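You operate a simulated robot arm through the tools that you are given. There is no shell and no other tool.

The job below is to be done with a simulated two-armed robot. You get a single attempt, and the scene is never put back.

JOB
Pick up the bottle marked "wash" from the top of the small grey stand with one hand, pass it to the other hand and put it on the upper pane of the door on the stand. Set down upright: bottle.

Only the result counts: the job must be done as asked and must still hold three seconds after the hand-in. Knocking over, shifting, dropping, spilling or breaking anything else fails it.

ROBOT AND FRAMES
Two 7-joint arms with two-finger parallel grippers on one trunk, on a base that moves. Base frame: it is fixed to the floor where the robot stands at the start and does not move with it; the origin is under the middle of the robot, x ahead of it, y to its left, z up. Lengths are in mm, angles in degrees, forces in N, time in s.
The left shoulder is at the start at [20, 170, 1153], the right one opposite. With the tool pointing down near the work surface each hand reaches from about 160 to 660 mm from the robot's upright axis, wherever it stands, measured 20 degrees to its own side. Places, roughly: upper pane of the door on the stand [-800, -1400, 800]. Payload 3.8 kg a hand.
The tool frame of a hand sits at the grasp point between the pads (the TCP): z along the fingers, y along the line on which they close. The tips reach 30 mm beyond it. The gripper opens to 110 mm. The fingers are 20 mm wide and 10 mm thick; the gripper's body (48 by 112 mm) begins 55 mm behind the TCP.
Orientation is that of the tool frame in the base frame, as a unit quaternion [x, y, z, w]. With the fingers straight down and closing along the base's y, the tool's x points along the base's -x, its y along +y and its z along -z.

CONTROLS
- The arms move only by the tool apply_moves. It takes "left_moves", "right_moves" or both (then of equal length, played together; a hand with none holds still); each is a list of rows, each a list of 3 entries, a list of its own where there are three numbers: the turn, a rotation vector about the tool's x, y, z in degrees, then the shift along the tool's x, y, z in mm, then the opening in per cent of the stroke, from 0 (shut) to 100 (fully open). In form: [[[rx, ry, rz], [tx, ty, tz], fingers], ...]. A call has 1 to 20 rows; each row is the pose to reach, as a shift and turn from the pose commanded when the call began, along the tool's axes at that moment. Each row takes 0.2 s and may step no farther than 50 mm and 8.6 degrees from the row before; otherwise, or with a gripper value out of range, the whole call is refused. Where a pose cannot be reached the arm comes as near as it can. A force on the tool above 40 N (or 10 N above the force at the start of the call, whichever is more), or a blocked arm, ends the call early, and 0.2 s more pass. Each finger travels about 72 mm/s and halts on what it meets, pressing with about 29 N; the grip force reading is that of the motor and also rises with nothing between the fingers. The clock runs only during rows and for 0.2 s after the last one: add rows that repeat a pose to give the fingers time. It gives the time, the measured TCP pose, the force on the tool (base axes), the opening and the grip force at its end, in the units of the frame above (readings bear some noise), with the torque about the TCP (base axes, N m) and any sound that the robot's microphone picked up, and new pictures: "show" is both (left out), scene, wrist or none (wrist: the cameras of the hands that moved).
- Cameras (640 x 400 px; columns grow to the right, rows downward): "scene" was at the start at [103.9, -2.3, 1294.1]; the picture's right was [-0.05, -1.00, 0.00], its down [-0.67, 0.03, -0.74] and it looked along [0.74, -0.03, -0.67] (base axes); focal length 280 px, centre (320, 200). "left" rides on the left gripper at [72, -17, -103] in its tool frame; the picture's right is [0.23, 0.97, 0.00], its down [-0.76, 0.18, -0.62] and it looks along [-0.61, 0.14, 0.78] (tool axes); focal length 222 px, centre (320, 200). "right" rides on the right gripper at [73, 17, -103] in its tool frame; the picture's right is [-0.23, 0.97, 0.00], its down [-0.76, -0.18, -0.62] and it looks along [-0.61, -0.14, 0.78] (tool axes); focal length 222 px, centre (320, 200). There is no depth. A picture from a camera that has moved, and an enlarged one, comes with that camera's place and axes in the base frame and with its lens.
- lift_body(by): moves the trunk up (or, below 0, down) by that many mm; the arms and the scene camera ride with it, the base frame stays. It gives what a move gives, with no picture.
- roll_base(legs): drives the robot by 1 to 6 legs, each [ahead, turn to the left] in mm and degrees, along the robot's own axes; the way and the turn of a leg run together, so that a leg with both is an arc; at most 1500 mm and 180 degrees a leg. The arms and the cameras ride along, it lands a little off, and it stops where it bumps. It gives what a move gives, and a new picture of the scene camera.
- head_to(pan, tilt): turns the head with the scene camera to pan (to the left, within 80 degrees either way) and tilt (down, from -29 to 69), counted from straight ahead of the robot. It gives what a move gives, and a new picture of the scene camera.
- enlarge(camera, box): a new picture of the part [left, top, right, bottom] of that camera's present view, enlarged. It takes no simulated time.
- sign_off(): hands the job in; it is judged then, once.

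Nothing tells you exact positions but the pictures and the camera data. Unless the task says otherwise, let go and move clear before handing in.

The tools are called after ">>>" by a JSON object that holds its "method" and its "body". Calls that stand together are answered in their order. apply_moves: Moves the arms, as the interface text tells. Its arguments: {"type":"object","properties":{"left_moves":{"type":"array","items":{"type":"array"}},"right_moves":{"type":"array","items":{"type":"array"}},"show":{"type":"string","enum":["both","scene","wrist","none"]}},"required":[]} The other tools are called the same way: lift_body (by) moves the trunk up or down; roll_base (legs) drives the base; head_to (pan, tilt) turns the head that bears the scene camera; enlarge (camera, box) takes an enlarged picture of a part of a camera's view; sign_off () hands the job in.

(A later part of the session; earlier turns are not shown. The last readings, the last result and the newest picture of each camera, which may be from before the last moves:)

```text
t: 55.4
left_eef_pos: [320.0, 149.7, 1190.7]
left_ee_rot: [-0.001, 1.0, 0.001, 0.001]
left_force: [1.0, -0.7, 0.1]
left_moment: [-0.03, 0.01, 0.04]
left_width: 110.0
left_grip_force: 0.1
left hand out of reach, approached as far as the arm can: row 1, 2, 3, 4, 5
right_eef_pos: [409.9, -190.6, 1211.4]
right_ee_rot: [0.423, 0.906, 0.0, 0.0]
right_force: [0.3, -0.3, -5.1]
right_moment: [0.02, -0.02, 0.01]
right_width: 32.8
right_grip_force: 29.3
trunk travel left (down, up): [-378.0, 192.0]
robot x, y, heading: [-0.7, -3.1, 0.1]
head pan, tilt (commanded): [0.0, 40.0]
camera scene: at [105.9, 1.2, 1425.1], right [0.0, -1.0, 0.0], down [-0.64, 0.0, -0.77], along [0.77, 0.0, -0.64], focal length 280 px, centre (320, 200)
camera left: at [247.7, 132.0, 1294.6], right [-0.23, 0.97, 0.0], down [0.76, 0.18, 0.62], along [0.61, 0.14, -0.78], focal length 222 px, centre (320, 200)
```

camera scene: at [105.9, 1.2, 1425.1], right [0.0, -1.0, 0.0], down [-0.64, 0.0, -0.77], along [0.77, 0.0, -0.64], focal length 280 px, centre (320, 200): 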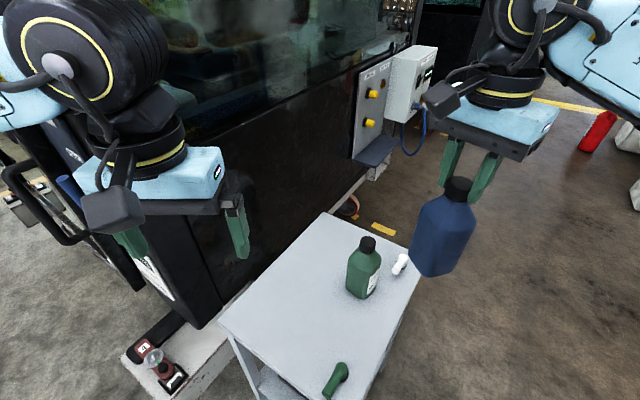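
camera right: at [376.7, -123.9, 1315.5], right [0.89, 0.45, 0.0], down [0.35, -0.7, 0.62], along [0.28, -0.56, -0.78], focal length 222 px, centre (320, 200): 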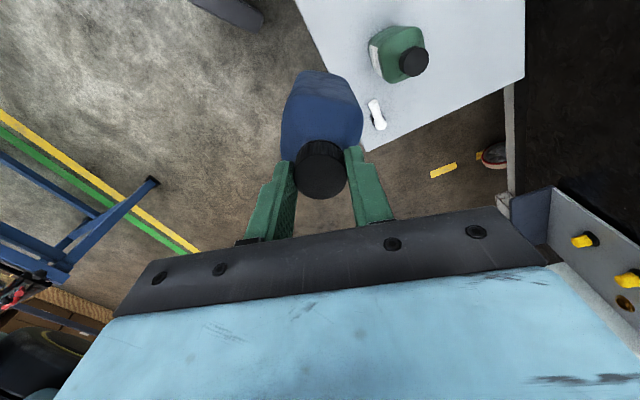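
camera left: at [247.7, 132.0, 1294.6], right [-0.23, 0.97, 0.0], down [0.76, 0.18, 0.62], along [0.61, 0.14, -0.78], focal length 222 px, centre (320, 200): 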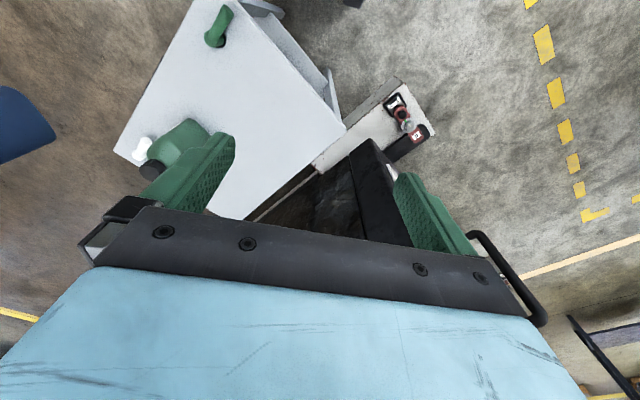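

Left hand is tucked and the right still carries the bottle. Before backing up I'll check the floor behind the robot with the head turned to each side and tilted down.

>>> {"method": "head_to", "body": {"pan": 80, "tilt": 60}}

>>> {"method": "head_to", "body": {"pan": -80, "tilt": 60}}

>>> {"method": "head_to", "body": {"pan": -80, "tilt": 30}}

```text
t: 56.9
left_eef_pos: [319.2, 151.0, 1189.7]
left_ee_rot: [0.0, 1.0, -0.002, 0.0]
left_force: [-0.4, 0.1, -0.3]
left_moment: [0.01, 0.0, -0.01]
left_width: 110.1
left_grip_force: 0.0
right_eef_pos: [409.4, -189.9, 1212.4]
right_ee_rot: [0.423, 0.906, 0.0, -0.001]
right_force: [-0.3, 0.6, -5.1]
right_moment: [0.0, 0.01, -0.01]
right_width: 32.9
right_grip_force: 28.8
trunk travel left (down, up): [-378.0, 192.0]
robot x, y, heading: [0.2, 0.2, -0.1]
head pan, tilt (commanded): [80.0, 60.0]
camera scene: at [32.4, 67.1, 1398.4], right [0.98, -0.17, 0.0], down [-0.15, -0.85, -0.5], along [0.09, 0.49, -0.87], focal length 280 px, centre (320, 200)
```

scene: 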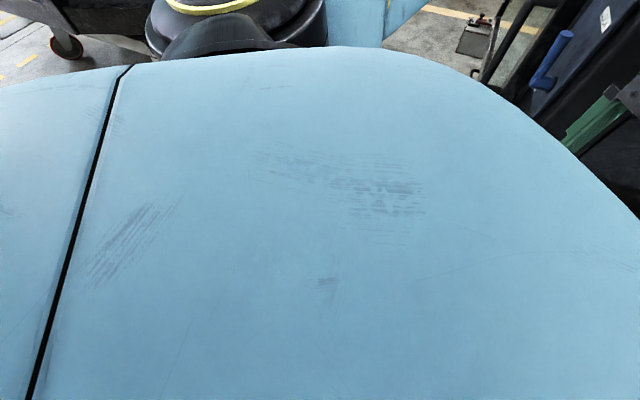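

```text
t: 59.4
left_eef_pos: [319.9, 150.7, 1188.7]
left_ee_rot: [-0.001, 1.0, 0.0, 0.0]
left_force: [-1.1, 0.2, -1.0]
left_moment: [-0.02, -0.02, 0.02]
left_width: 109.9
left_grip_force: 0.0
right_eef_pos: [409.4, -188.9, 1212.1]
right_ee_rot: [0.423, 0.906, 0.0, -0.001]
right_force: [0.6, -0.6, -4.5]
right_moment: [0.0, 0.04, 0.01]
right_width: 33.3
right_grip_force: 29.2
trunk travel left (down, up): [-378.0, 192.0]
robot x, y, heading: [1.6, -0.4, 0.0]
head pan, tilt (commanded): [-80.0, 60.0]
camera scene: at [32.4, -64.2, 1398.4], right [-0.98, -0.17, 0.0], down [-0.15, 0.85, -0.5], along [0.09, -0.49, -0.87], focal length 280 px, centre (320, 200)
```

scene: 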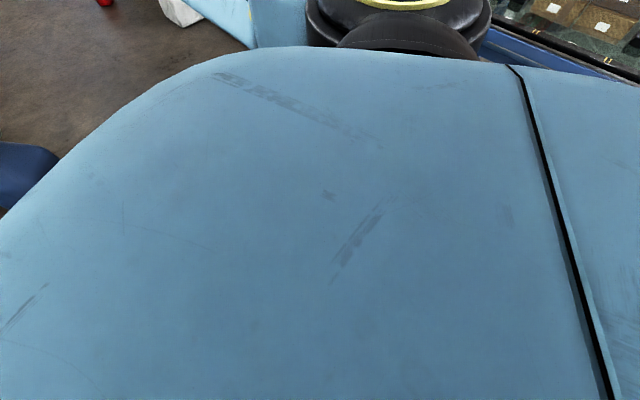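

```text
t: 60.3
left_eef_pos: [321.0, 149.1, 1191.4]
left_ee_rot: [0.0, 1.0, -0.001, 0.0]
left_force: [-0.9, 0.9, -1.0]
left_moment: [-0.01, 0.04, 0.02]
left_width: 110.2
left_grip_force: 0.1
right_eef_pos: [410.6, -190.5, 1211.7]
right_ee_rot: [0.424, 0.906, 0.0, 0.001]
right_force: [-0.3, 0.3, -5.6]
right_moment: [-0.01, 0.03, 0.05]
right_width: 32.8
right_grip_force: 29.1
trunk travel left (down, up): [-378.0, 192.0]
robot x, y, heading: [-1.2, -0.4, -0.0]
head pan, tilt (commanded): [-80.0, 30.0]
camera scene: at [36.5, -87.7, 1440.4], right [-0.98, -0.17, 0.0], down [-0.09, 0.49, -0.87], along [0.15, -0.85, -0.5], focal length 280 px, centre (320, 200)
```

scene: 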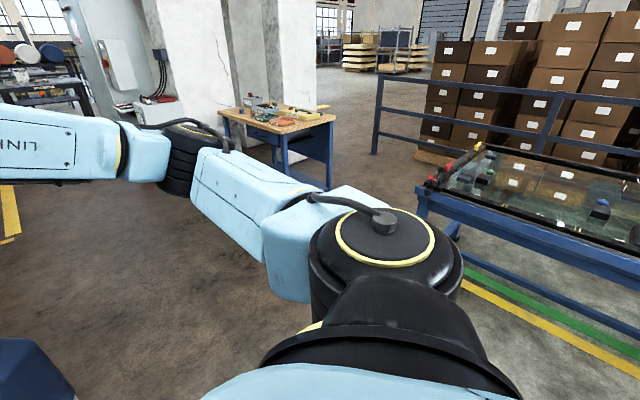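

>>> {"method": "enlarge", "body": {"camera": "scene", "box": [410, 120, 640, 270]}}

```text
2.67 times, centred on (525, 195) of scene
camera zoom: at [36.5, -87.7, 1440.4], right [-0.98, -0.17, 0.0], down [-0.09, 0.49, -0.87], along [0.15, -0.85, -0.5], focal length 747 px, centre (-227, 213)
```

zoom: 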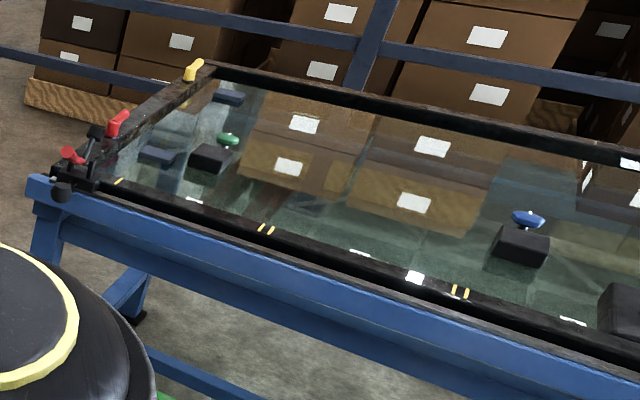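

The door frame with its glass lies flat on the trestle, with some clamps and blocks on it. I'll back away from the small stand in two short legs before turning.

>>> {"method": "head_to", "body": {"pan": -15, "tilt": 42}}

>>> {"method": "roll_base", "body": {"legs": [[-120, 0], [-150, 0]]}}

```text
t: 61.7
left_eef_pos: [319.7, 150.5, 1189.7]
left_ee_rot: [0.0, 1.0, -0.001, 0.0]
left_force: [0.1, 0.5, -0.7]
left_moment: [0.04, 0.01, 0.02]
left_width: 110.0
left_grip_force: 0.2
right_eef_pos: [410.2, -189.6, 1212.1]
right_ee_rot: [0.423, 0.906, -0.001, 0.0]
right_force: [0.7, 0.9, -5.0]
right_moment: [-0.05, -0.02, 0.0]
right_width: 32.7
right_grip_force: 29.9
trunk travel left (down, up): [-378.0, 192.0]
robot x, y, heading: [-0.3, -3.5, 0.1]
head pan, tilt (commanded): [-15.0, 42.0]
camera scene: at [101.5, -20.3, 1422.1], right [-0.26, -0.97, 0.0], down [-0.65, 0.17, -0.74], along [0.72, -0.19, -0.67], focal length 280 px, centre (320, 200)
```

scene: 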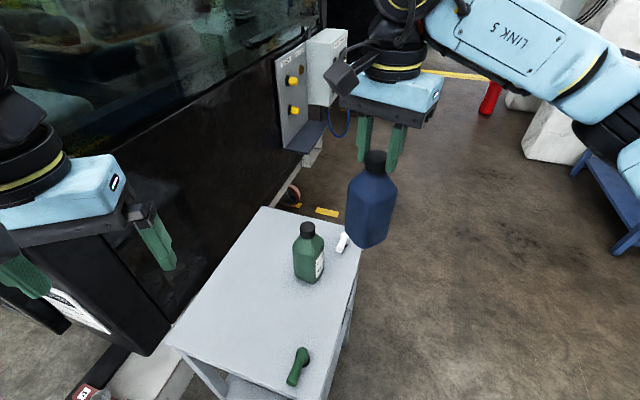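

```text
t: 63.9
left_eef_pos: [50.3, 150.7, 1190.0]
left_ee_rot: [-0.001, 1.0, -0.001, 0.001]
left_force: [0.7, -0.2, 0.9]
left_moment: [-0.02, -0.03, 0.02]
left_width: 110.3
left_grip_force: 0.1
right_eef_pos: [141.1, -191.8, 1211.3]
right_ee_rot: [0.424, 0.905, 0.0, 0.0]
right_force: [-0.4, -0.9, -4.1]
right_moment: [-0.01, -0.02, 0.01]
right_width: 32.7
right_grip_force: 28.7
trunk travel left (down, up): [-378.0, 192.0]
robot x, y, heading: [-266.4, 0.4, -0.1]
head pan, tilt (commanded): [-15.0, 42.0]
camera scene: at [-168.6, -20.1, 1422.2], right [-0.26, -0.97, 0.0], down [-0.65, 0.17, -0.74], along [0.72, -0.19, -0.67], focal length 280 px, centre (320, 200)
```

scene: 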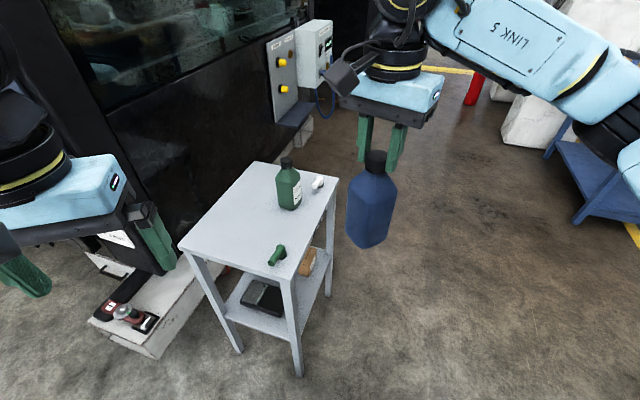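

Now I'll turn right toward the trestle in place.

>>> {"method": "roll_base", "body": {"legs": [[0, -55]]}}

>>> {"method": "roll_base", "body": {"legs": [[0, -51]]}}

```text
t: 66.8
left_eef_pos: [35.3, -180.5, 1190.4]
left_ee_rot: [0.467, 0.884, 0.0, -0.001]
left_force: [-0.9, 0.2, -0.3]
left_moment: [0.02, 0.0, -0.02]
left_width: 109.8
left_grip_force: 0.0
right_eef_pos: [-195.2, -446.3, 1211.7]
right_ee_rot: [0.798, 0.603, 0.0, 0.001]
right_force: [-0.3, 1.1, -5.4]
right_moment: [0.0, -0.01, -0.02]
right_width: 33.1
right_grip_force: 28.9
trunk travel left (down, up): [-378.0, 192.0]
robot x, y, heading: [-268.3, 1.0, -55.8]
head pan, tilt (commanded): [-15.0, 42.0]
camera scene: at [-230.2, -95.0, 1422.1], right [-0.94, -0.33, 0.0], down [-0.22, 0.63, -0.74], along [0.24, -0.7, -0.67], focal length 280 px, centre (320, 200)
```

scene: 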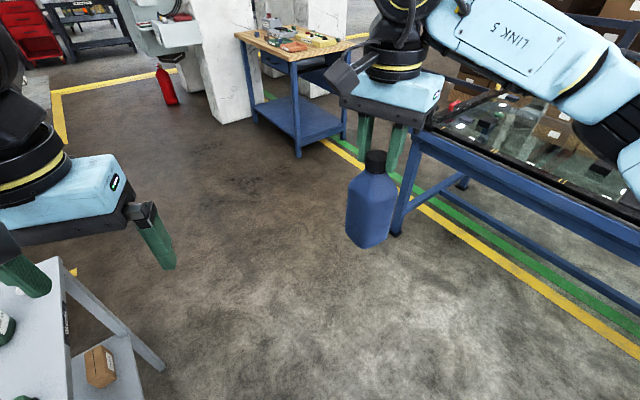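

```text
t: 69.5
left_eef_pos: [-216.6, -351.1, 1189.7]
left_ee_rot: [0.802, 0.597, 0.0, 0.0]
left_force: [0.1, 0.3, -0.5]
left_moment: [-0.01, 0.02, -0.01]
left_width: 109.9
left_grip_force: 0.1
right_eef_pos: [-569.6, -337.2, 1211.9]
right_ee_rot: [0.979, 0.202, 0.0, -0.001]
right_force: [-0.8, 0.0, -5.3]
right_moment: [-0.02, 0.03, 0.01]
right_width: 32.8
right_grip_force: 29.5
trunk travel left (down, up): [-378.0, 192.0]
robot x, y, heading: [-265.2, 2.3, -106.6]
head pan, tilt (commanded): [-15.0, 42.0]
camera scene: at [-319.7, -89.7, 1422.1], right [-0.85, 0.52, 0.0], down [0.35, 0.57, -0.74], along [-0.39, -0.63, -0.67], focal length 280 px, centre (320, 200)
```

scene: 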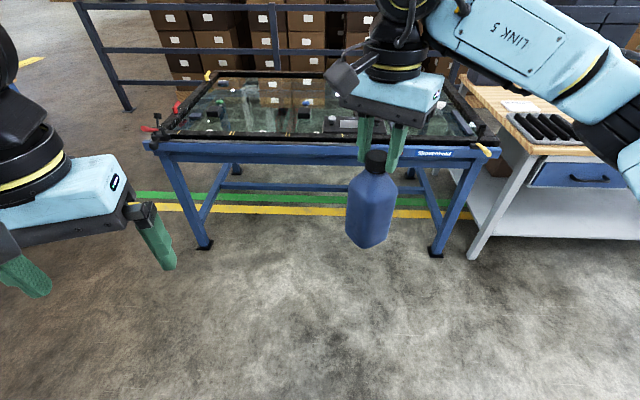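

The trestle with the door is now straight ahead. I'll look at it closely.

>>> {"method": "head_to", "body": {"pan": -13, "tilt": 20}}

>>> {"method": "enlarge", "body": {"camera": "scene", "box": [120, 130, 360, 280]}}

>>> {"method": "enlarge", "body": {"camera": "scene", "box": [340, 130, 580, 280]}}

```text
t: 70.3
left_eef_pos: [-215.9, -349.0, 1190.3]
left_ee_rot: [0.801, 0.598, -0.001, 0.0]
left_force: [0.0, 0.4, -0.8]
left_moment: [0.0, 0.0, -0.03]
left_width: 110.0
left_grip_force: 0.1
right_eef_pos: [-568.3, -337.8, 1211.6]
right_ee_rot: [0.979, 0.202, 0.0, 0.0]
right_force: [0.5, 0.8, -5.5]
right_moment: [0.01, -0.02, 0.0]
right_width: 33.0
right_grip_force: 29.5
trunk travel left (down, up): [-378.0, 192.0]
robot x, y, heading: [-270.7, -1.5, -106.5]
head pan, tilt (commanded): [-13.0, 20.0]
camera scene: at [-321.7, -99.6, 1456.4], right [-0.87, 0.49, 0.0], down [0.17, 0.3, -0.94], along [-0.46, -0.82, -0.34], focal length 280 px, centre (320, 200)
```

scene: 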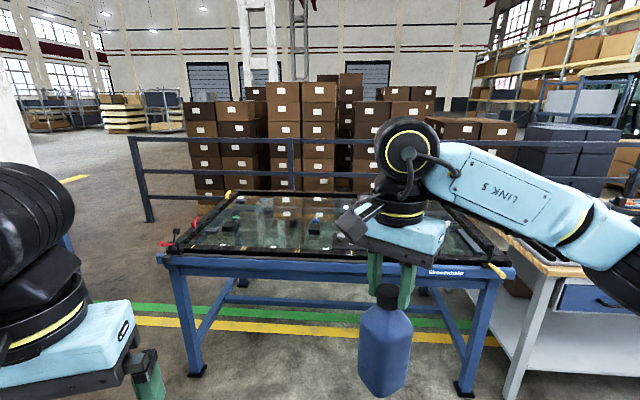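

```text
2.67 times, centred on (240, 205) of scene
camera zoom: at [-321.7, -99.6, 1456.4], right [-0.87, 0.49, 0.0], down [0.17, 0.3, -0.94], along [-0.46, -0.82, -0.34], focal length 747 px, centre (533, 187)
```

zoom: 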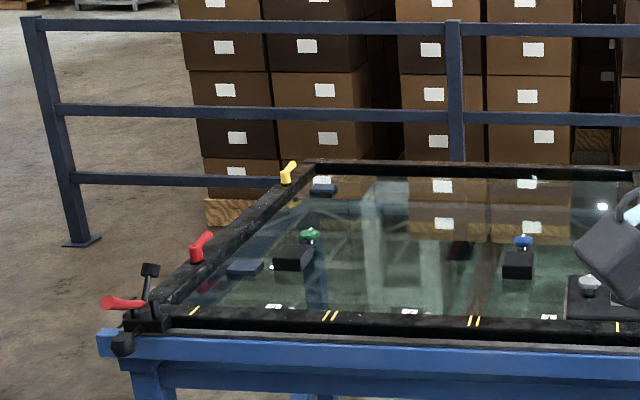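

```text
2.67 times, centred on (460, 205) of scene
camera zoom: at [-321.7, -99.6, 1456.4], right [-0.87, 0.49, 0.0], down [0.17, 0.3, -0.94], along [-0.46, -0.82, -0.34], focal length 747 px, centre (-53, 187)
```

zoom: 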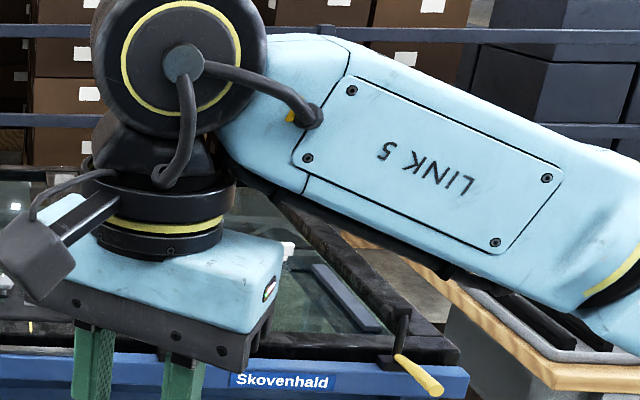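

The door lies flat: its near-left corner is at about (-316, -1415), its long edge runs along (-0.83, 0.55), and a clear area sits between the green-knob and blue-knob blocks near (-800, -1400). I'll drive to a point about 650 mm in front of the near edge, then turn to face it squarely.

>>> {"method": "roll_base", "body": {"legs": [[0, 25]]}}

>>> {"method": "roll_base", "body": {"legs": [[400, 0], [348, 0]]}}

>>> {"method": "roll_base", "body": {"legs": [[0, -42]]}}

```text
t: 72.0
left_eef_pos: [-72.9, -293.6, 1190.1]
left_ee_rot: [0.652, 0.758, -0.001, 0.0]
left_force: [0.0, 0.0, 0.3]
left_moment: [-0.02, 0.02, 0.02]
left_width: 109.8
left_grip_force: 0.0
right_eef_pos: [-395.3, -434.5, 1212.7]
right_ee_rot: [0.912, 0.411, 0.0, 0.0]
right_force: [-0.6, -0.4, -5.4]
right_moment: [0.02, -0.03, 0.03]
right_width: 33.0
right_grip_force: 28.4
trunk travel left (down, up): [-378.0, 192.0]
robot x, y, heading: [-270.6, -2.9, -81.4]
head pan, tilt (commanded): [-13.0, 20.0]
camera scene: at [-273.3, -112.1, 1456.5], right [-1.0, 0.08, 0.0], down [0.03, 0.34, -0.94], along [-0.07, -0.94, -0.34], focal length 280 px, centre (320, 200)
```

scene: 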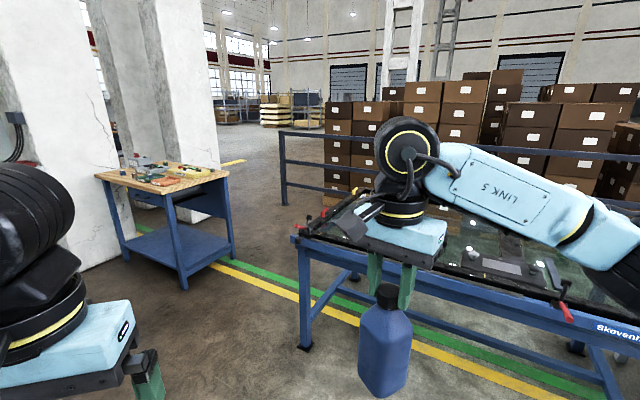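

```text
t: 76.4
left_eef_pos: [41.9, -1036.3, 1189.5]
left_ee_rot: [0.65, 0.76, 0.0, 0.0]
left_force: [-0.3, 0.3, 0.3]
left_moment: [0.03, 0.0, 0.0]
left_width: 110.3
left_grip_force: 0.2
right_eef_pos: [-281.7, -1176.8, 1210.6]
right_ee_rot: [0.912, 0.411, 0.0, -0.001]
right_force: [0.0, 0.1, -5.5]
right_moment: [0.03, -0.02, 0.01]
right_width: 33.0
right_grip_force: 29.1
trunk travel left (down, up): [-378.0, 192.0]
robot x, y, heading: [-158.2, -743.8, -81.3]
head pan, tilt (commanded): [-13.0, 20.0]
camera scene: at [-161.0, -854.5, 1456.4], right [-1.0, 0.07, 0.0], down [0.03, 0.34, -0.94], along [-0.07, -0.94, -0.34], focal length 280 px, centre (320, 200)
```

scene: 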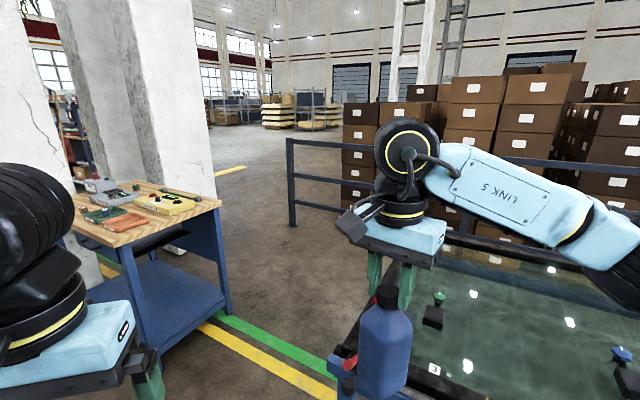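

```text
t: 78.7
left_eef_pos: [-207.5, -1091.0, 1190.2]
left_ee_rot: [0.88, 0.475, -0.001, -0.001]
left_force: [-0.1, 0.0, -0.2]
left_moment: [0.03, 0.0, 0.02]
left_width: 110.0
left_grip_force: 0.1
right_eef_pos: [-541.5, -979.1, 1210.9]
right_ee_rot: [0.998, 0.058, 0.0, -0.001]
right_force: [-1.0, 0.1, -6.5]
right_moment: [0.0, -0.03, -0.02]
right_width: 32.9
right_grip_force: 28.5
trunk travel left (down, up): [-378.0, 192.0]
robot x, y, heading: [-158.9, -743.1, -123.3]
head pan, tilt (commanded): [-13.0, 20.0]
camera scene: at [-236.7, -821.7, 1456.5], right [-0.69, 0.72, 0.0], down [0.25, 0.24, -0.94], along [-0.68, -0.65, -0.34], focal length 280 px, centre (320, 200)
```

scene: 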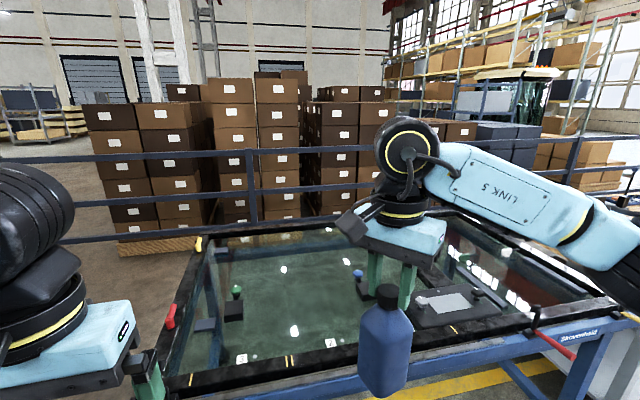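

I'm about 650 mm from the door edge and facing it. I'll look down onto the pane.

>>> {"method": "head_to", "body": {"pan": 0, "tilt": 38}}

>>> {"method": "enlarge", "body": {"camera": "scene", "box": [160, 60, 480, 260]}}

```text
t: 79.5
left_eef_pos: [-207.1, -1091.6, 1190.9]
left_ee_rot: [0.88, 0.475, 0.0, -0.001]
left_force: [0.7, 0.6, 0.3]
left_moment: [-0.03, 0.02, -0.03]
left_width: 110.1
left_grip_force: 0.1
right_eef_pos: [-540.4, -979.4, 1212.0]
right_ee_rot: [0.998, 0.057, 0.0, 0.0]
right_force: [-0.2, -0.4, -6.3]
right_moment: [-0.02, 0.01, -0.01]
right_width: 32.7
right_grip_force: 29.0
trunk travel left (down, up): [-378.0, 192.0]
robot x, y, heading: [-156.9, -740.8, -123.3]
head pan, tilt (commanded): [0.0, 38.0]
camera scene: at [-216.5, -829.7, 1428.1], right [-0.84, 0.55, 0.0], down [0.34, 0.51, -0.79], along [-0.43, -0.66, -0.62], focal length 280 px, centre (320, 200)
```

scene: 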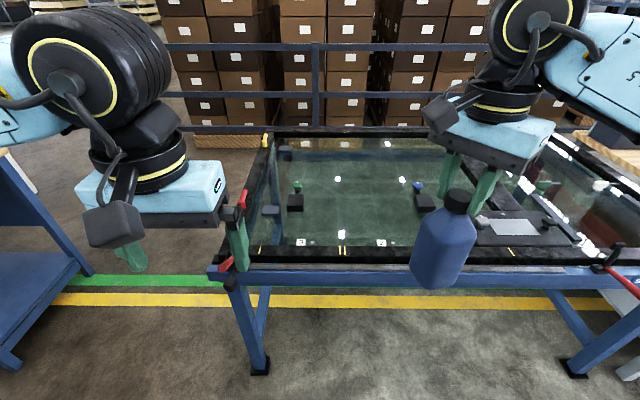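

```text
2.00 times, centred on (320, 160) of scene
camera zoom: at [-216.5, -829.7, 1428.1], right [-0.84, 0.55, 0.0], down [0.34, 0.51, -0.79], along [-0.43, -0.66, -0.62], focal length 560 px, centre (320, 280)
```

zoom: 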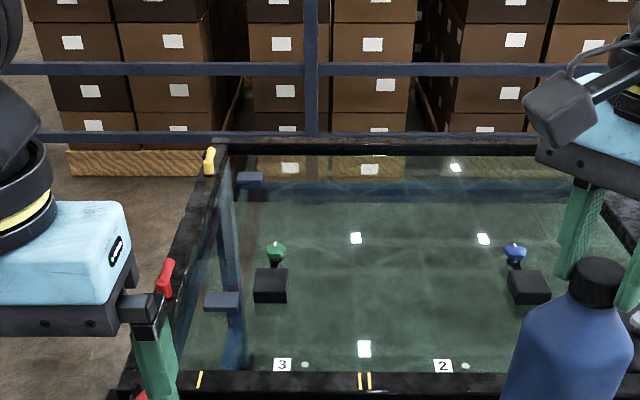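

>>> {"method": "enlarge", "body": {"camera": "scene", "box": [400, 170, 450, 220]}}

>>> {"method": "enlarge", "body": {"camera": "scene", "box": [270, 165, 350, 255]}}

>>> {"method": "enlarge", "body": {"camera": "right", "box": [0, 0, 640, 400]}}

>>> {"method": "enlarge", "body": {"camera": "left", "box": [0, 0, 640, 400]}}

```text
8.00 times, centred on (425, 195) of scene
camera zoom: at [-216.5, -829.7, 1428.1], right [-0.84, 0.55, 0.0], down [0.34, 0.51, -0.79], along [-0.43, -0.66, -0.62], focal length 2240 px, centre (-520, 240)
```

zoom: 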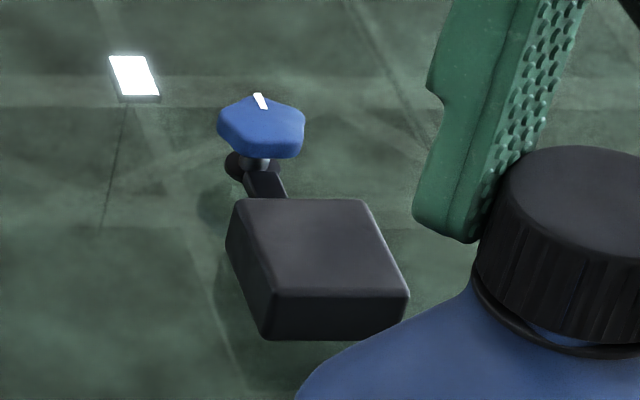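

```text
4.44 times, centred on (310, 210) of scene
camera zoom: at [-216.5, -829.7, 1428.1], right [-0.84, 0.55, 0.0], down [0.34, 0.51, -0.79], along [-0.43, -0.66, -0.62], focal length 1245 px, centre (364, 156)
```

zoom: 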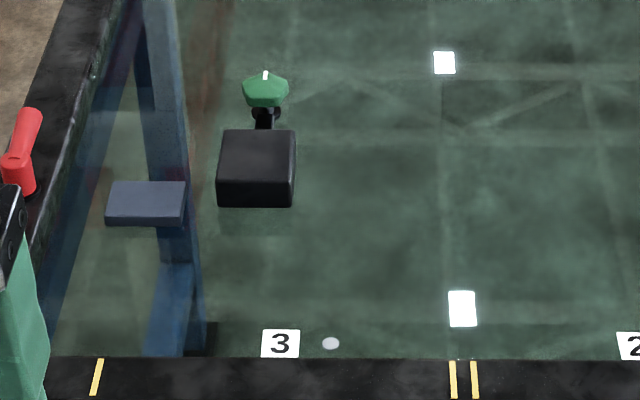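

```text
1.00 times, centred on (320, 200) of right (not enlarged: the box is as wide or as high as the picture)
camera zoom: at [-466.9, -988.1, 1315.3], right [-0.11, -0.99, 0.0], down [-0.78, 0.09, 0.62], along [-0.62, 0.07, -0.78], focal length 222 px, centre (320, 200)
```

zoom: 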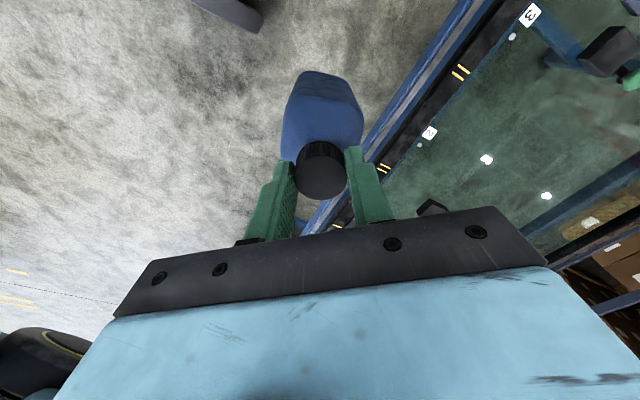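

```text
1.00 times, centred on (320, 200) of left (not enlarged: the box is as wide or as high as the picture)
camera zoom: at [-181.2, -1023.0, 1294.5], right [0.94, -0.34, 0.0], down [-0.27, -0.73, 0.62], along [-0.22, -0.58, -0.78], focal length 222 px, centre (320, 200)
```

zoom: 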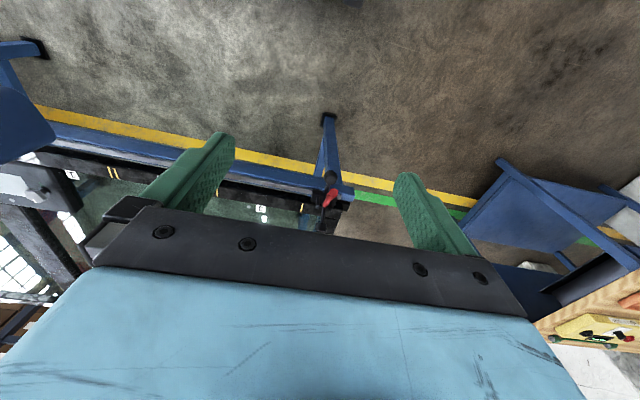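

The free glass area between the green- and blue-knob blocks is clearly visible. I'll drive straight forward 250 mm, which still leaves clearance to the trestle beam.

>>> {"method": "roll_base", "body": {"legs": [[250, 0]]}}

>>> {"method": "head_to", "body": {"pan": 0, "tilt": 50}}

>>> {"method": "enlarge", "body": {"camera": "right", "box": [0, 0, 640, 400]}}

>>> {"method": "enlarge", "body": {"camera": "left", "box": [0, 0, 640, 400]}}

```text
t: 81.3
left_eef_pos: [-344.6, -1302.5, 1188.7]
left_ee_rot: [0.88, 0.475, 0.0, -0.001]
left_force: [0.5, 0.5, -0.3]
left_moment: [0.02, -0.02, -0.01]
left_width: 109.8
left_grip_force: 0.1
right_eef_pos: [-679.1, -1189.4, 1212.5]
right_ee_rot: [0.998, 0.058, 0.0, -0.001]
right_force: [0.5, -0.2, -5.3]
right_moment: [-0.03, -0.02, -0.01]
right_width: 33.2
right_grip_force: 28.9
trunk travel left (down, up): [-378.0, 192.0]
robot x, y, heading: [-296.0, -951.4, -123.4]
head pan, tilt (commanded): [0.0, 38.0]
camera scene: at [-354.2, -1039.3, 1428.0], right [-0.84, 0.55, 0.0], down [0.34, 0.52, -0.79], along [-0.43, -0.66, -0.62], focal length 280 px, centre (320, 200)
```

scene: 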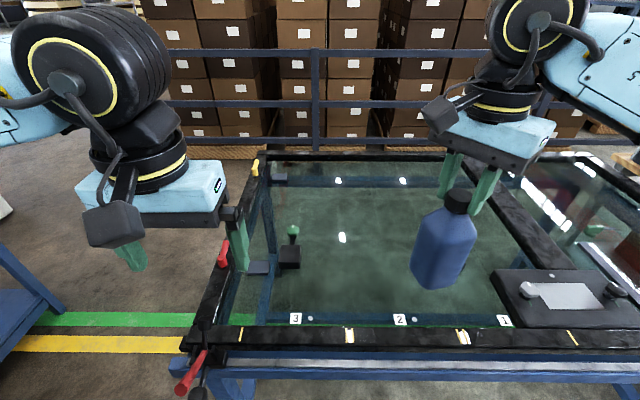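

```text
t: 82.1
left_eef_pos: [-343.4, -1299.6, 1190.6]
left_ee_rot: [0.88, 0.475, 0.0, 0.0]
left_force: [0.0, 0.7, -0.3]
left_moment: [0.0, 0.02, -0.01]
left_width: 110.0
left_grip_force: 0.1
right_eef_pos: [-678.2, -1188.2, 1211.8]
right_ee_rot: [0.998, 0.057, 0.001, 0.0]
right_force: [-0.3, -0.7, -5.7]
right_moment: [0.01, -0.03, 0.0]
right_width: 32.8
right_grip_force: 29.0
trunk travel left (down, up): [-378.0, 192.0]
robot x, y, heading: [-289.4, -953.0, -123.5]
head pan, tilt (commanded): [0.0, 50.0]
camera scene: at [-348.5, -1030.7, 1411.0], right [-0.84, 0.55, 0.0], down [0.42, 0.64, -0.64], along [-0.35, -0.54, -0.77], focal length 280 px, centre (320, 200)
```

scene: 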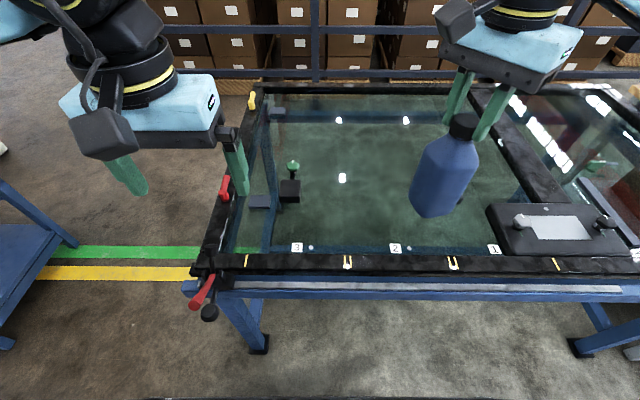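

```text
1.00 times, centred on (320, 200) of right (not enlarged: the box is as wide or as high as the picture)
camera zoom: at [-603.9, -1196.8, 1315.3], right [-0.11, -0.99, 0.0], down [-0.78, 0.09, 0.62], along [-0.62, 0.07, -0.78], focal length 222 px, centre (320, 200)
```

zoom: 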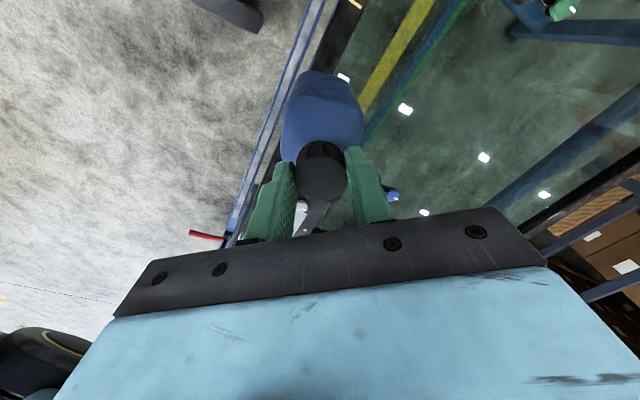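

```text
1.00 times, centred on (320, 200) of left (not enlarged: the box is as wide or as high as the picture)
camera zoom: at [-318.2, -1231.6, 1294.5], right [0.94, -0.34, 0.0], down [-0.27, -0.73, 0.62], along [-0.22, -0.58, -0.78], focal length 222 px, centre (320, 200)
```

zoom: 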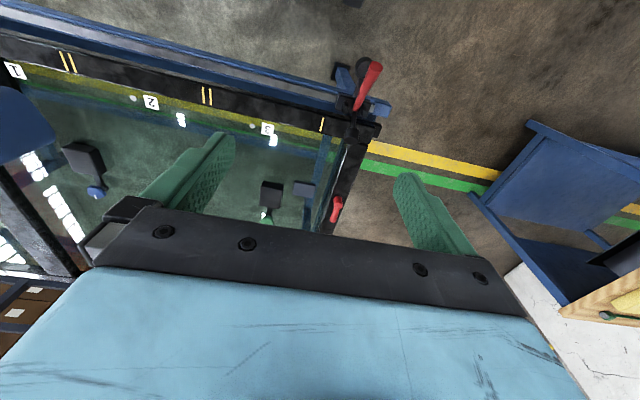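

The stickers triangulate the glass surface to z≈784. I want the bottle at about (-765, -1385), in the middle of the free glass. That needs a bit more reach, so I'll drive forward 55 mm; the trestle beam stays well clear.

>>> {"method": "roll_base", "body": {"legs": [[55, 0]]}}

>>> {"method": "enlarge", "body": {"camera": "left", "box": [0, 40, 330, 240]}}

```text
t: 83.0
left_eef_pos: [-374.6, -1346.1, 1190.1]
left_ee_rot: [0.88, 0.475, 0.0, 0.0]
left_force: [-0.7, -0.5, 0.5]
left_moment: [0.04, -0.03, 0.03]
left_width: 110.1
left_grip_force: 0.1
right_eef_pos: [-708.4, -1234.5, 1209.9]
right_ee_rot: [0.998, 0.058, 0.0, -0.001]
right_force: [-0.2, -0.8, -5.2]
right_moment: [-0.02, -0.02, 0.02]
right_width: 32.9
right_grip_force: 28.9
trunk travel left (down, up): [-378.0, 192.0]
robot x, y, heading: [-322.6, -991.6, -123.2]
head pan, tilt (commanded): [0.0, 50.0]
camera scene: at [-379.0, -1077.2, 1410.8], right [-0.84, 0.55, 0.0], down [0.42, 0.64, -0.64], along [-0.35, -0.54, -0.77], focal length 280 px, centre (320, 200)
```

scene: 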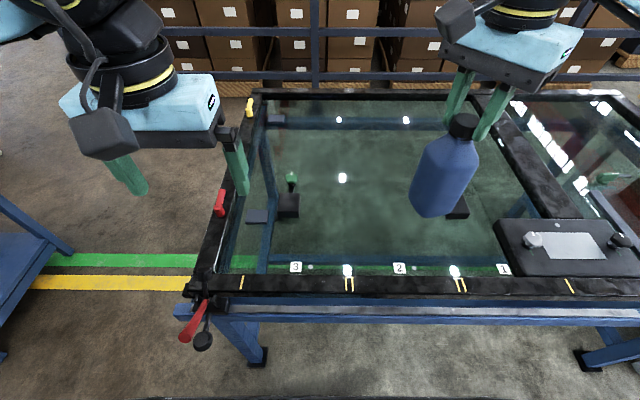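

```text
1.94 times, centred on (165, 140) of left
camera zoom: at [-348.7, -1278.0, 1294.1], right [0.94, -0.34, 0.0], down [-0.27, -0.74, 0.62], along [-0.22, -0.58, -0.78], focal length 431 px, centre (621, 316)
```

zoom: 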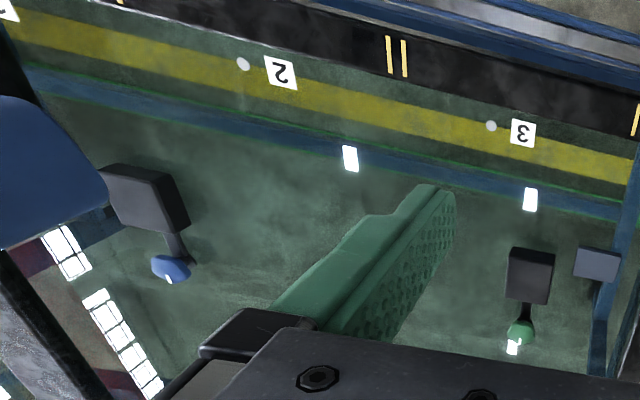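

The clear spot is confirmed: both knob blocks are over 200 mm from the target. I'll extend the right hand slowly forward over the glass, staying high for now.

>>> {"method": "apply_moves", "body": {"right_moves": [[[0, 0, 0], [-2, 4, 2], 0], [[0, 0, 0], [-5, 10, 5], 0], [[0, 0, 0], [-9, 17.5, 9], 0], [[0, 0, 0], [-13.5, 26, 14], 0], [[0, 0, 0], [-18, 35, 19], 0], [[0, 0, 0], [-22.5, 44, 24], 0], [[0, 0, 0], [-27, 53, 29], 0], [[0, 0, 0], [-31.5, 61, 33], 0], [[0, 0, 0], [-35, 67.5, 37], 0], [[0, 0, 0], [-37, 71.4, 40], 0], [[0, 0, 0], [-37, 71.4, 40], 0]]}}

```text
t: 85.4
left_eef_pos: [-373.9, -1345.9, 1189.7]
left_ee_rot: [0.88, 0.475, 0.0, 0.0]
left_force: [-0.8, -0.3, 0.6]
left_moment: [0.0, 0.04, 0.0]
left_width: 109.8
left_grip_force: 0.1
right_eef_pos: [-736.3, -1307.6, 1171.8]
right_ee_rot: [0.998, 0.058, -0.001, 0.0]
right_force: [-0.2, -0.2, -4.1]
right_moment: [0.01, -0.01, 0.02]
right_width: 33.0
right_grip_force: 29.1
trunk travel left (down, up): [-378.0, 192.0]
robot x, y, heading: [-321.9, -995.3, -123.6]
head pan, tilt (commanded): [0.0, 50.0]
camera scene: at [-378.1, -1075.7, 1410.9], right [-0.84, 0.55, 0.0], down [0.42, 0.64, -0.64], along [-0.35, -0.54, -0.77], focal length 280 px, centre (320, 200)
camera right: at [-662.5, -1317.1, 1275.3], right [-0.11, -0.99, 0.0], down [-0.78, 0.09, 0.62], along [-0.62, 0.07, -0.78], focal length 222 px, centre (320, 200)
```

scene: 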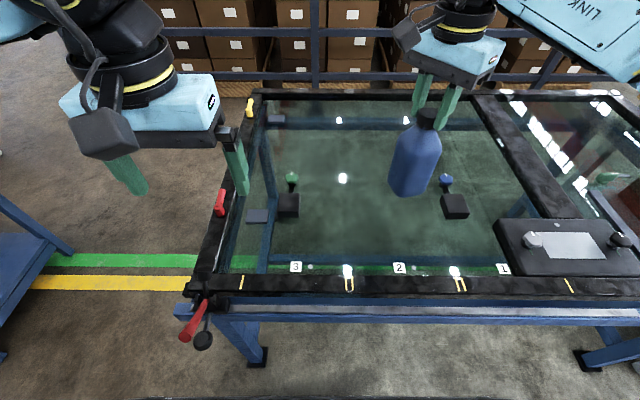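
right: 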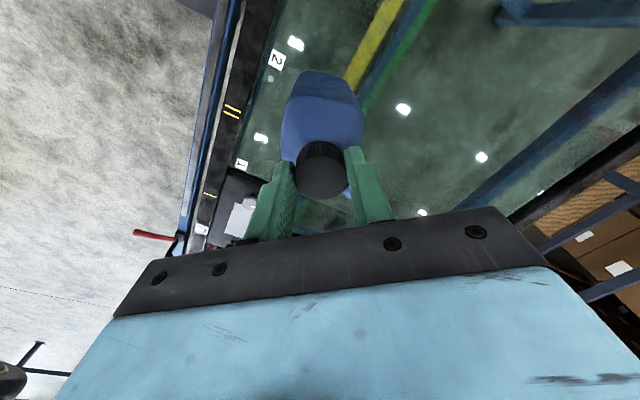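

No reach problems. I'll continue the second half of the move, lowering a little.

>>> {"method": "apply_moves", "body": {"right_moves": [[[0, 0, 0], [-2, 4, 3], 0], [[0, 0, 0], [-5, 10, 8], 0], [[0, 0, 0], [-9, 17.5, 14], 0], [[0, 0, 0], [-13.5, 26, 21], 0], [[0, 0, 0], [-18, 35, 28], 0], [[0, 0, 0], [-22.5, 44, 36], 0], [[0, 0, 0], [-27, 53, 43], 0], [[0, 0, 0], [-32, 62.5, 50], 0], [[0, 0, 0], [-36, 70, 56], 0], [[0, 0, 0], [-37.7, 73.5, 60], 0], [[0, 0, 0], [-37.7, 73.5, 60], 0]]}}

>>> {"method": "enlarge", "body": {"camera": "scene", "box": [260, 80, 500, 290]}}

>>> {"method": "enlarge", "body": {"camera": "left", "box": [0, 0, 330, 240]}}

```text
t: 87.8
left_eef_pos: [-374.5, -1344.5, 1190.4]
left_ee_rot: [0.88, 0.475, -0.001, -0.001]
left_force: [1.1, 0.1, 0.4]
left_moment: [-0.03, 0.01, 0.01]
left_width: 109.9
left_grip_force: 0.1
right_eef_pos: [-763.9, -1386.1, 1110.9]
right_ee_rot: [0.998, 0.057, 0.001, -0.001]
right_force: [0.4, 0.6, -5.3]
right_moment: [-0.03, 0.0, 0.01]
right_width: 32.9
right_grip_force: 29.4
trunk travel left (down, up): [-378.0, 192.0]
robot x, y, heading: [-319.0, -992.5, -123.5]
head pan, tilt (commanded): [0.0, 50.0]
camera scene: at [-378.1, -1075.8, 1410.9], right [-0.84, 0.55, 0.0], down [0.42, 0.64, -0.64], along [-0.35, -0.54, -0.77], focal length 280 px, centre (320, 200)
camera right: at [-690.8, -1394.2, 1215.6], right [-0.11, -0.99, 0.0], down [-0.78, 0.09, 0.62], along [-0.62, 0.07, -0.78], focal length 222 px, centre (320, 200)
```

scene: 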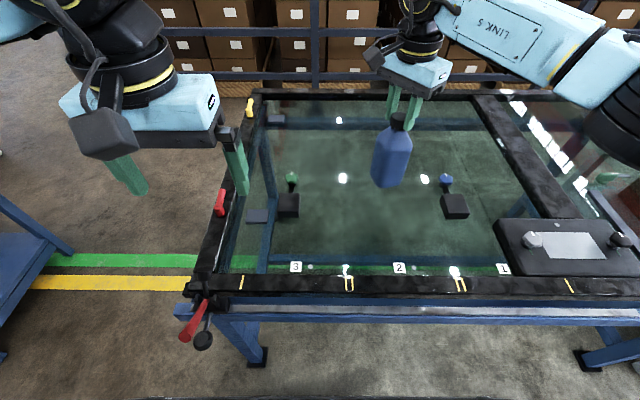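
right: 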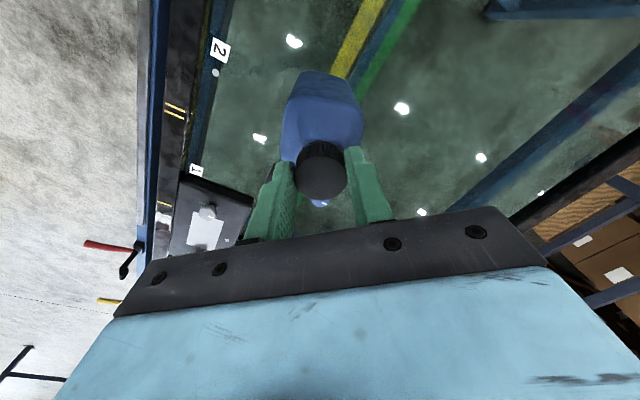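

```text
1.90 times, centred on (380, 185) of scene
camera zoom: at [-378.1, -1075.8, 1410.9], right [-0.84, 0.55, 0.0], down [0.42, 0.64, -0.64], along [-0.35, -0.54, -0.77], focal length 533 px, centre (206, 229)
```

zoom: 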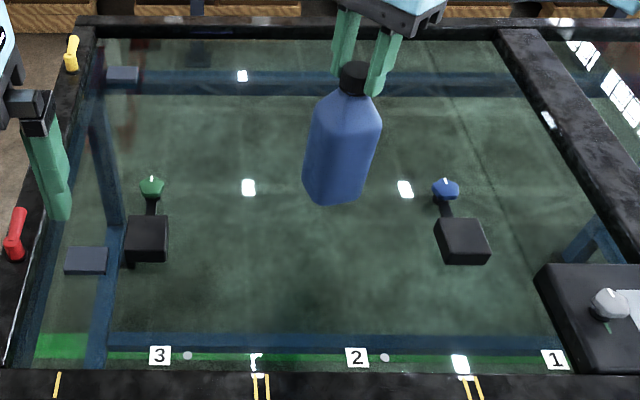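

```text
1.67 times, centred on (165, 120) of left
camera zoom: at [-347.8, -1276.7, 1294.5], right [0.94, -0.34, 0.0], down [-0.27, -0.73, 0.62], along [-0.22, -0.58, -0.78], focal length 370 px, centre (578, 333)
```

zoom: 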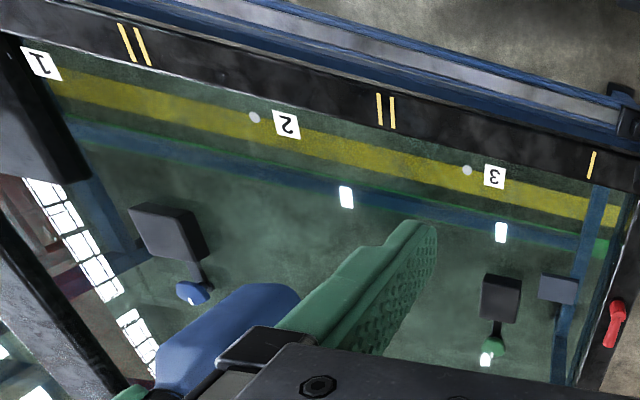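

The bottle hangs over the clear glass. I'll lower with the trunk by 110 mm, still about 40 mm above the glass.

>>> {"method": "lift_body", "body": {"by": -60}}

>>> {"method": "lift_body", "body": {"by": -50}}

>>> {"method": "enlarge", "body": {"camera": "scene", "box": [260, 40, 500, 250]}}

>>> {"method": "enlarge", "body": {"camera": "right", "box": [160, 0, 480, 230]}}

```text
t: 88.8
left_eef_pos: [-373.3, -1344.0, 1130.3]
left_ee_rot: [0.88, 0.475, 0.0, -0.001]
left_force: [0.5, -0.2, 0.0]
left_moment: [0.0, 0.02, -0.03]
left_width: 109.8
left_grip_force: 0.0
right_eef_pos: [-765.4, -1385.6, 1052.4]
right_ee_rot: [0.998, 0.058, 0.0, 0.0]
right_force: [-0.1, -0.6, -5.3]
right_moment: [0.0, 0.0, -0.02]
right_width: 32.7
right_grip_force: 28.5
trunk travel left (down, up): [-318.0, 252.0]
robot x, y, heading: [-328.5, -990.5, -123.5]
head pan, tilt (commanded): [0.0, 50.0]
```

```text
t: 89.8
left_eef_pos: [-373.8, -1344.2, 1080.3]
left_ee_rot: [0.88, 0.475, 0.0, -0.001]
left_force: [-0.1, -0.4, 0.1]
left_moment: [-0.01, 0.05, 0.02]
left_width: 110.1
left_grip_force: 0.0
right_eef_pos: [-765.6, -1384.9, 1002.1]
right_ee_rot: [0.998, 0.057, 0.0, 0.0]
right_force: [0.5, 0.0, -5.6]
right_moment: [-0.04, -0.03, 0.0]
right_width: 32.9
right_grip_force: 28.9
trunk travel left (down, up): [-268.0, 302.0]
robot x, y, heading: [-323.6, -994.7, -123.2]
head pan, tilt (commanded): [0.0, 50.0]
```

```text
1.90 times, centred on (380, 145) of scene
camera zoom: at [-378.0, -1075.6, 1301.0], right [-0.84, 0.55, 0.0], down [0.42, 0.64, -0.64], along [-0.35, -0.54, -0.77], focal length 533 px, centre (206, 305)
```

zoom: 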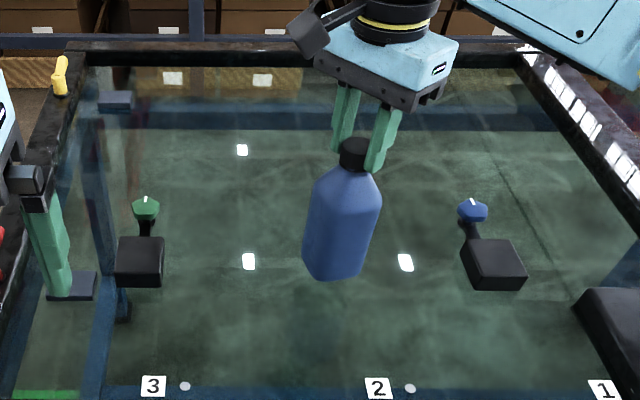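

```text
1.74 times, centred on (320, 115) of right
camera zoom: at [-690.6, -1394.0, 1106.0], right [-0.11, -0.99, 0.0], down [-0.78, 0.09, 0.62], along [-0.62, 0.07, -0.78], focal length 386 px, centre (320, 348)
```

zoom: 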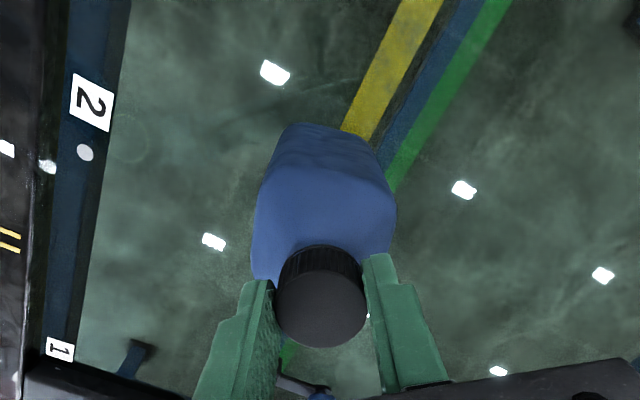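

The glass is estimated at z≈785, and the bottle base is now at about 820. I'll lower in gentle steps and watch the force.

>>> {"method": "apply_moves", "body": {"right_moves": [[[0, 0, 0], [0, 0, 5], 0], [[0, 0, 0], [0, 0, 10], 0], [[0, 0, 0], [0, 0, 15], 0], [[0, 0, 0], [0, 0, 20], 0], [[0, 0, 0], [0, 0, 22], 0]], "show": "none"}}

>>> {"method": "enlarge", "body": {"camera": "scene", "box": [300, 80, 460, 220]}}

```text
t: 91.0
left_eef_pos: [-373.2, -1346.1, 1079.3]
left_ee_rot: [0.88, 0.475, -0.001, -0.002]
left_force: [0.2, 0.8, 1.3]
left_moment: [0.01, 0.01, 0.01]
left_width: 110.1
left_grip_force: 0.0
right_eef_pos: [-764.1, -1385.4, 981.1]
right_ee_rot: [0.998, 0.058, 0.0, -0.001]
right_force: [-0.7, 0.2, -5.8]
right_moment: [0.02, 0.01, -0.01]
right_width: 33.0
right_grip_force: 29.3
trunk travel left (down, up): [-268.0, 302.0]
robot x, y, heading: [-325.9, -995.5, -123.2]
head pan, tilt (commanded): [0.0, 50.0]
```

```text
2.86 times, centred on (380, 150) of scene
camera zoom: at [-378.1, -1075.8, 1300.9], right [-0.84, 0.55, 0.0], down [0.42, 0.64, -0.64], along [-0.35, -0.54, -0.77], focal length 800 px, centre (149, 343)
```

zoom: 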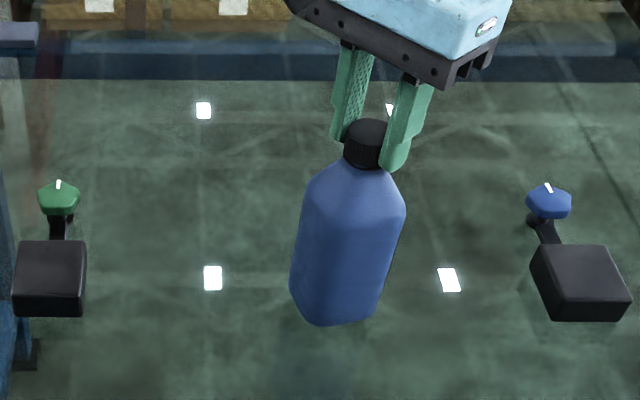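

A faint reflection of the bottle is appearing just below its base, so contact is close. I'll continue in small steps.

>>> {"method": "apply_moves", "body": {"right_moves": [[[0, 0, 0], [0, 0, 2], 0], [[0, 0, 0], [0, 0, 4], 0], [[0, 0, 0], [0, 0, 6], 0]], "show": "none"}}

>>> {"method": "apply_moves", "body": {"right_moves": [[[0, 0, 0], [0, 0, 1.5], 0], [[0, 0, 0], [0, 0, 3], 0]], "show": "none"}}

```text
t: 91.8
left_eef_pos: [-374.5, -1345.7, 1079.9]
left_ee_rot: [0.88, 0.475, 0.0, -0.001]
left_force: [-0.3, -0.7, -0.4]
left_moment: [-0.02, 0.02, 0.0]
left_width: 109.8
left_grip_force: 0.0
right_eef_pos: [-765.7, -1383.8, 973.7]
right_ee_rot: [0.998, 0.058, 0.001, -0.001]
right_force: [-0.4, -0.8, -5.7]
right_moment: [0.0, -0.02, 0.03]
right_width: 32.9
right_grip_force: 28.8
trunk travel left (down, up): [-268.0, 302.0]
robot x, y, heading: [-324.5, -997.2, -123.4]
head pan, tilt (commanded): [0.0, 50.0]
```

```text
t: 92.3
left_eef_pos: [-373.4, -1345.9, 1079.6]
left_ee_rot: [0.88, 0.474, -0.001, 0.0]
left_force: [0.5, -0.2, 0.4]
left_moment: [0.03, -0.04, 0.01]
left_width: 110.3
left_grip_force: 0.0
right_eef_pos: [-764.7, -1384.9, 971.2]
right_ee_rot: [0.998, 0.058, 0.0, -0.001]
right_force: [0.6, 1.1, -4.4]
right_moment: [-0.02, -0.01, 0.01]
right_width: 32.6
right_grip_force: 29.3
trunk travel left (down, up): [-268.0, 302.0]
robot x, y, heading: [-324.2, -997.0, -123.2]
head pan, tilt (commanded): [0.0, 50.0]
```

Still hanging, at about -5 N. I'll keep lowering in fine steps.

>>> {"method": "apply_moves", "body": {"right_moves": [[[0, 0, 0], [0, 0, 1], 0], [[0, 0, 0], [0, 0, 2], 0]], "show": "none"}}

>>> {"method": "enlarge", "body": {"camera": "scene", "box": [340, 140, 420, 220]}}

```text
t: 93.0
left_eef_pos: [-374.1, -1345.1, 1082.2]
left_ee_rot: [0.88, 0.475, 0.0, -0.001]
left_force: [0.3, -0.4, 0.6]
left_moment: [-0.04, 0.01, -0.01]
left_width: 109.9
left_grip_force: 0.0
right_eef_pos: [-765.2, -1386.1, 968.8]
right_ee_rot: [0.998, 0.057, 0.0, 0.0]
right_force: [-0.5, -0.1, -6.7]
right_moment: [0.01, -0.03, -0.02]
right_width: 33.0
right_grip_force: 29.1
trunk travel left (down, up): [-268.0, 302.0]
robot x, y, heading: [-325.7, -991.8, -123.5]
head pan, tilt (commanded): [0.0, 50.0]
```

```text
5.00 times, centred on (380, 180) of scene
camera zoom: at [-378.1, -1075.8, 1300.9], right [-0.84, 0.55, 0.0], down [0.42, 0.64, -0.64], along [-0.35, -0.54, -0.77], focal length 1400 px, centre (20, 300)
```

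zoom: 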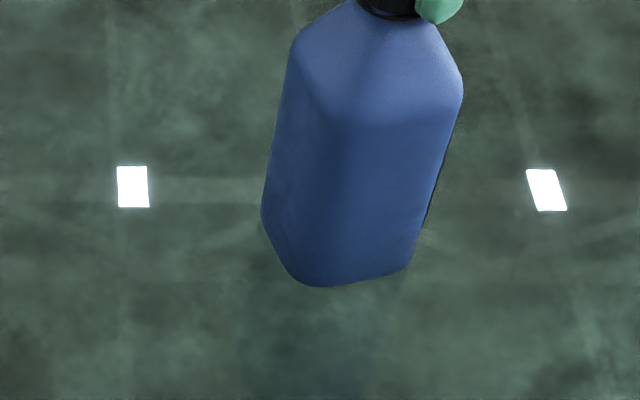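

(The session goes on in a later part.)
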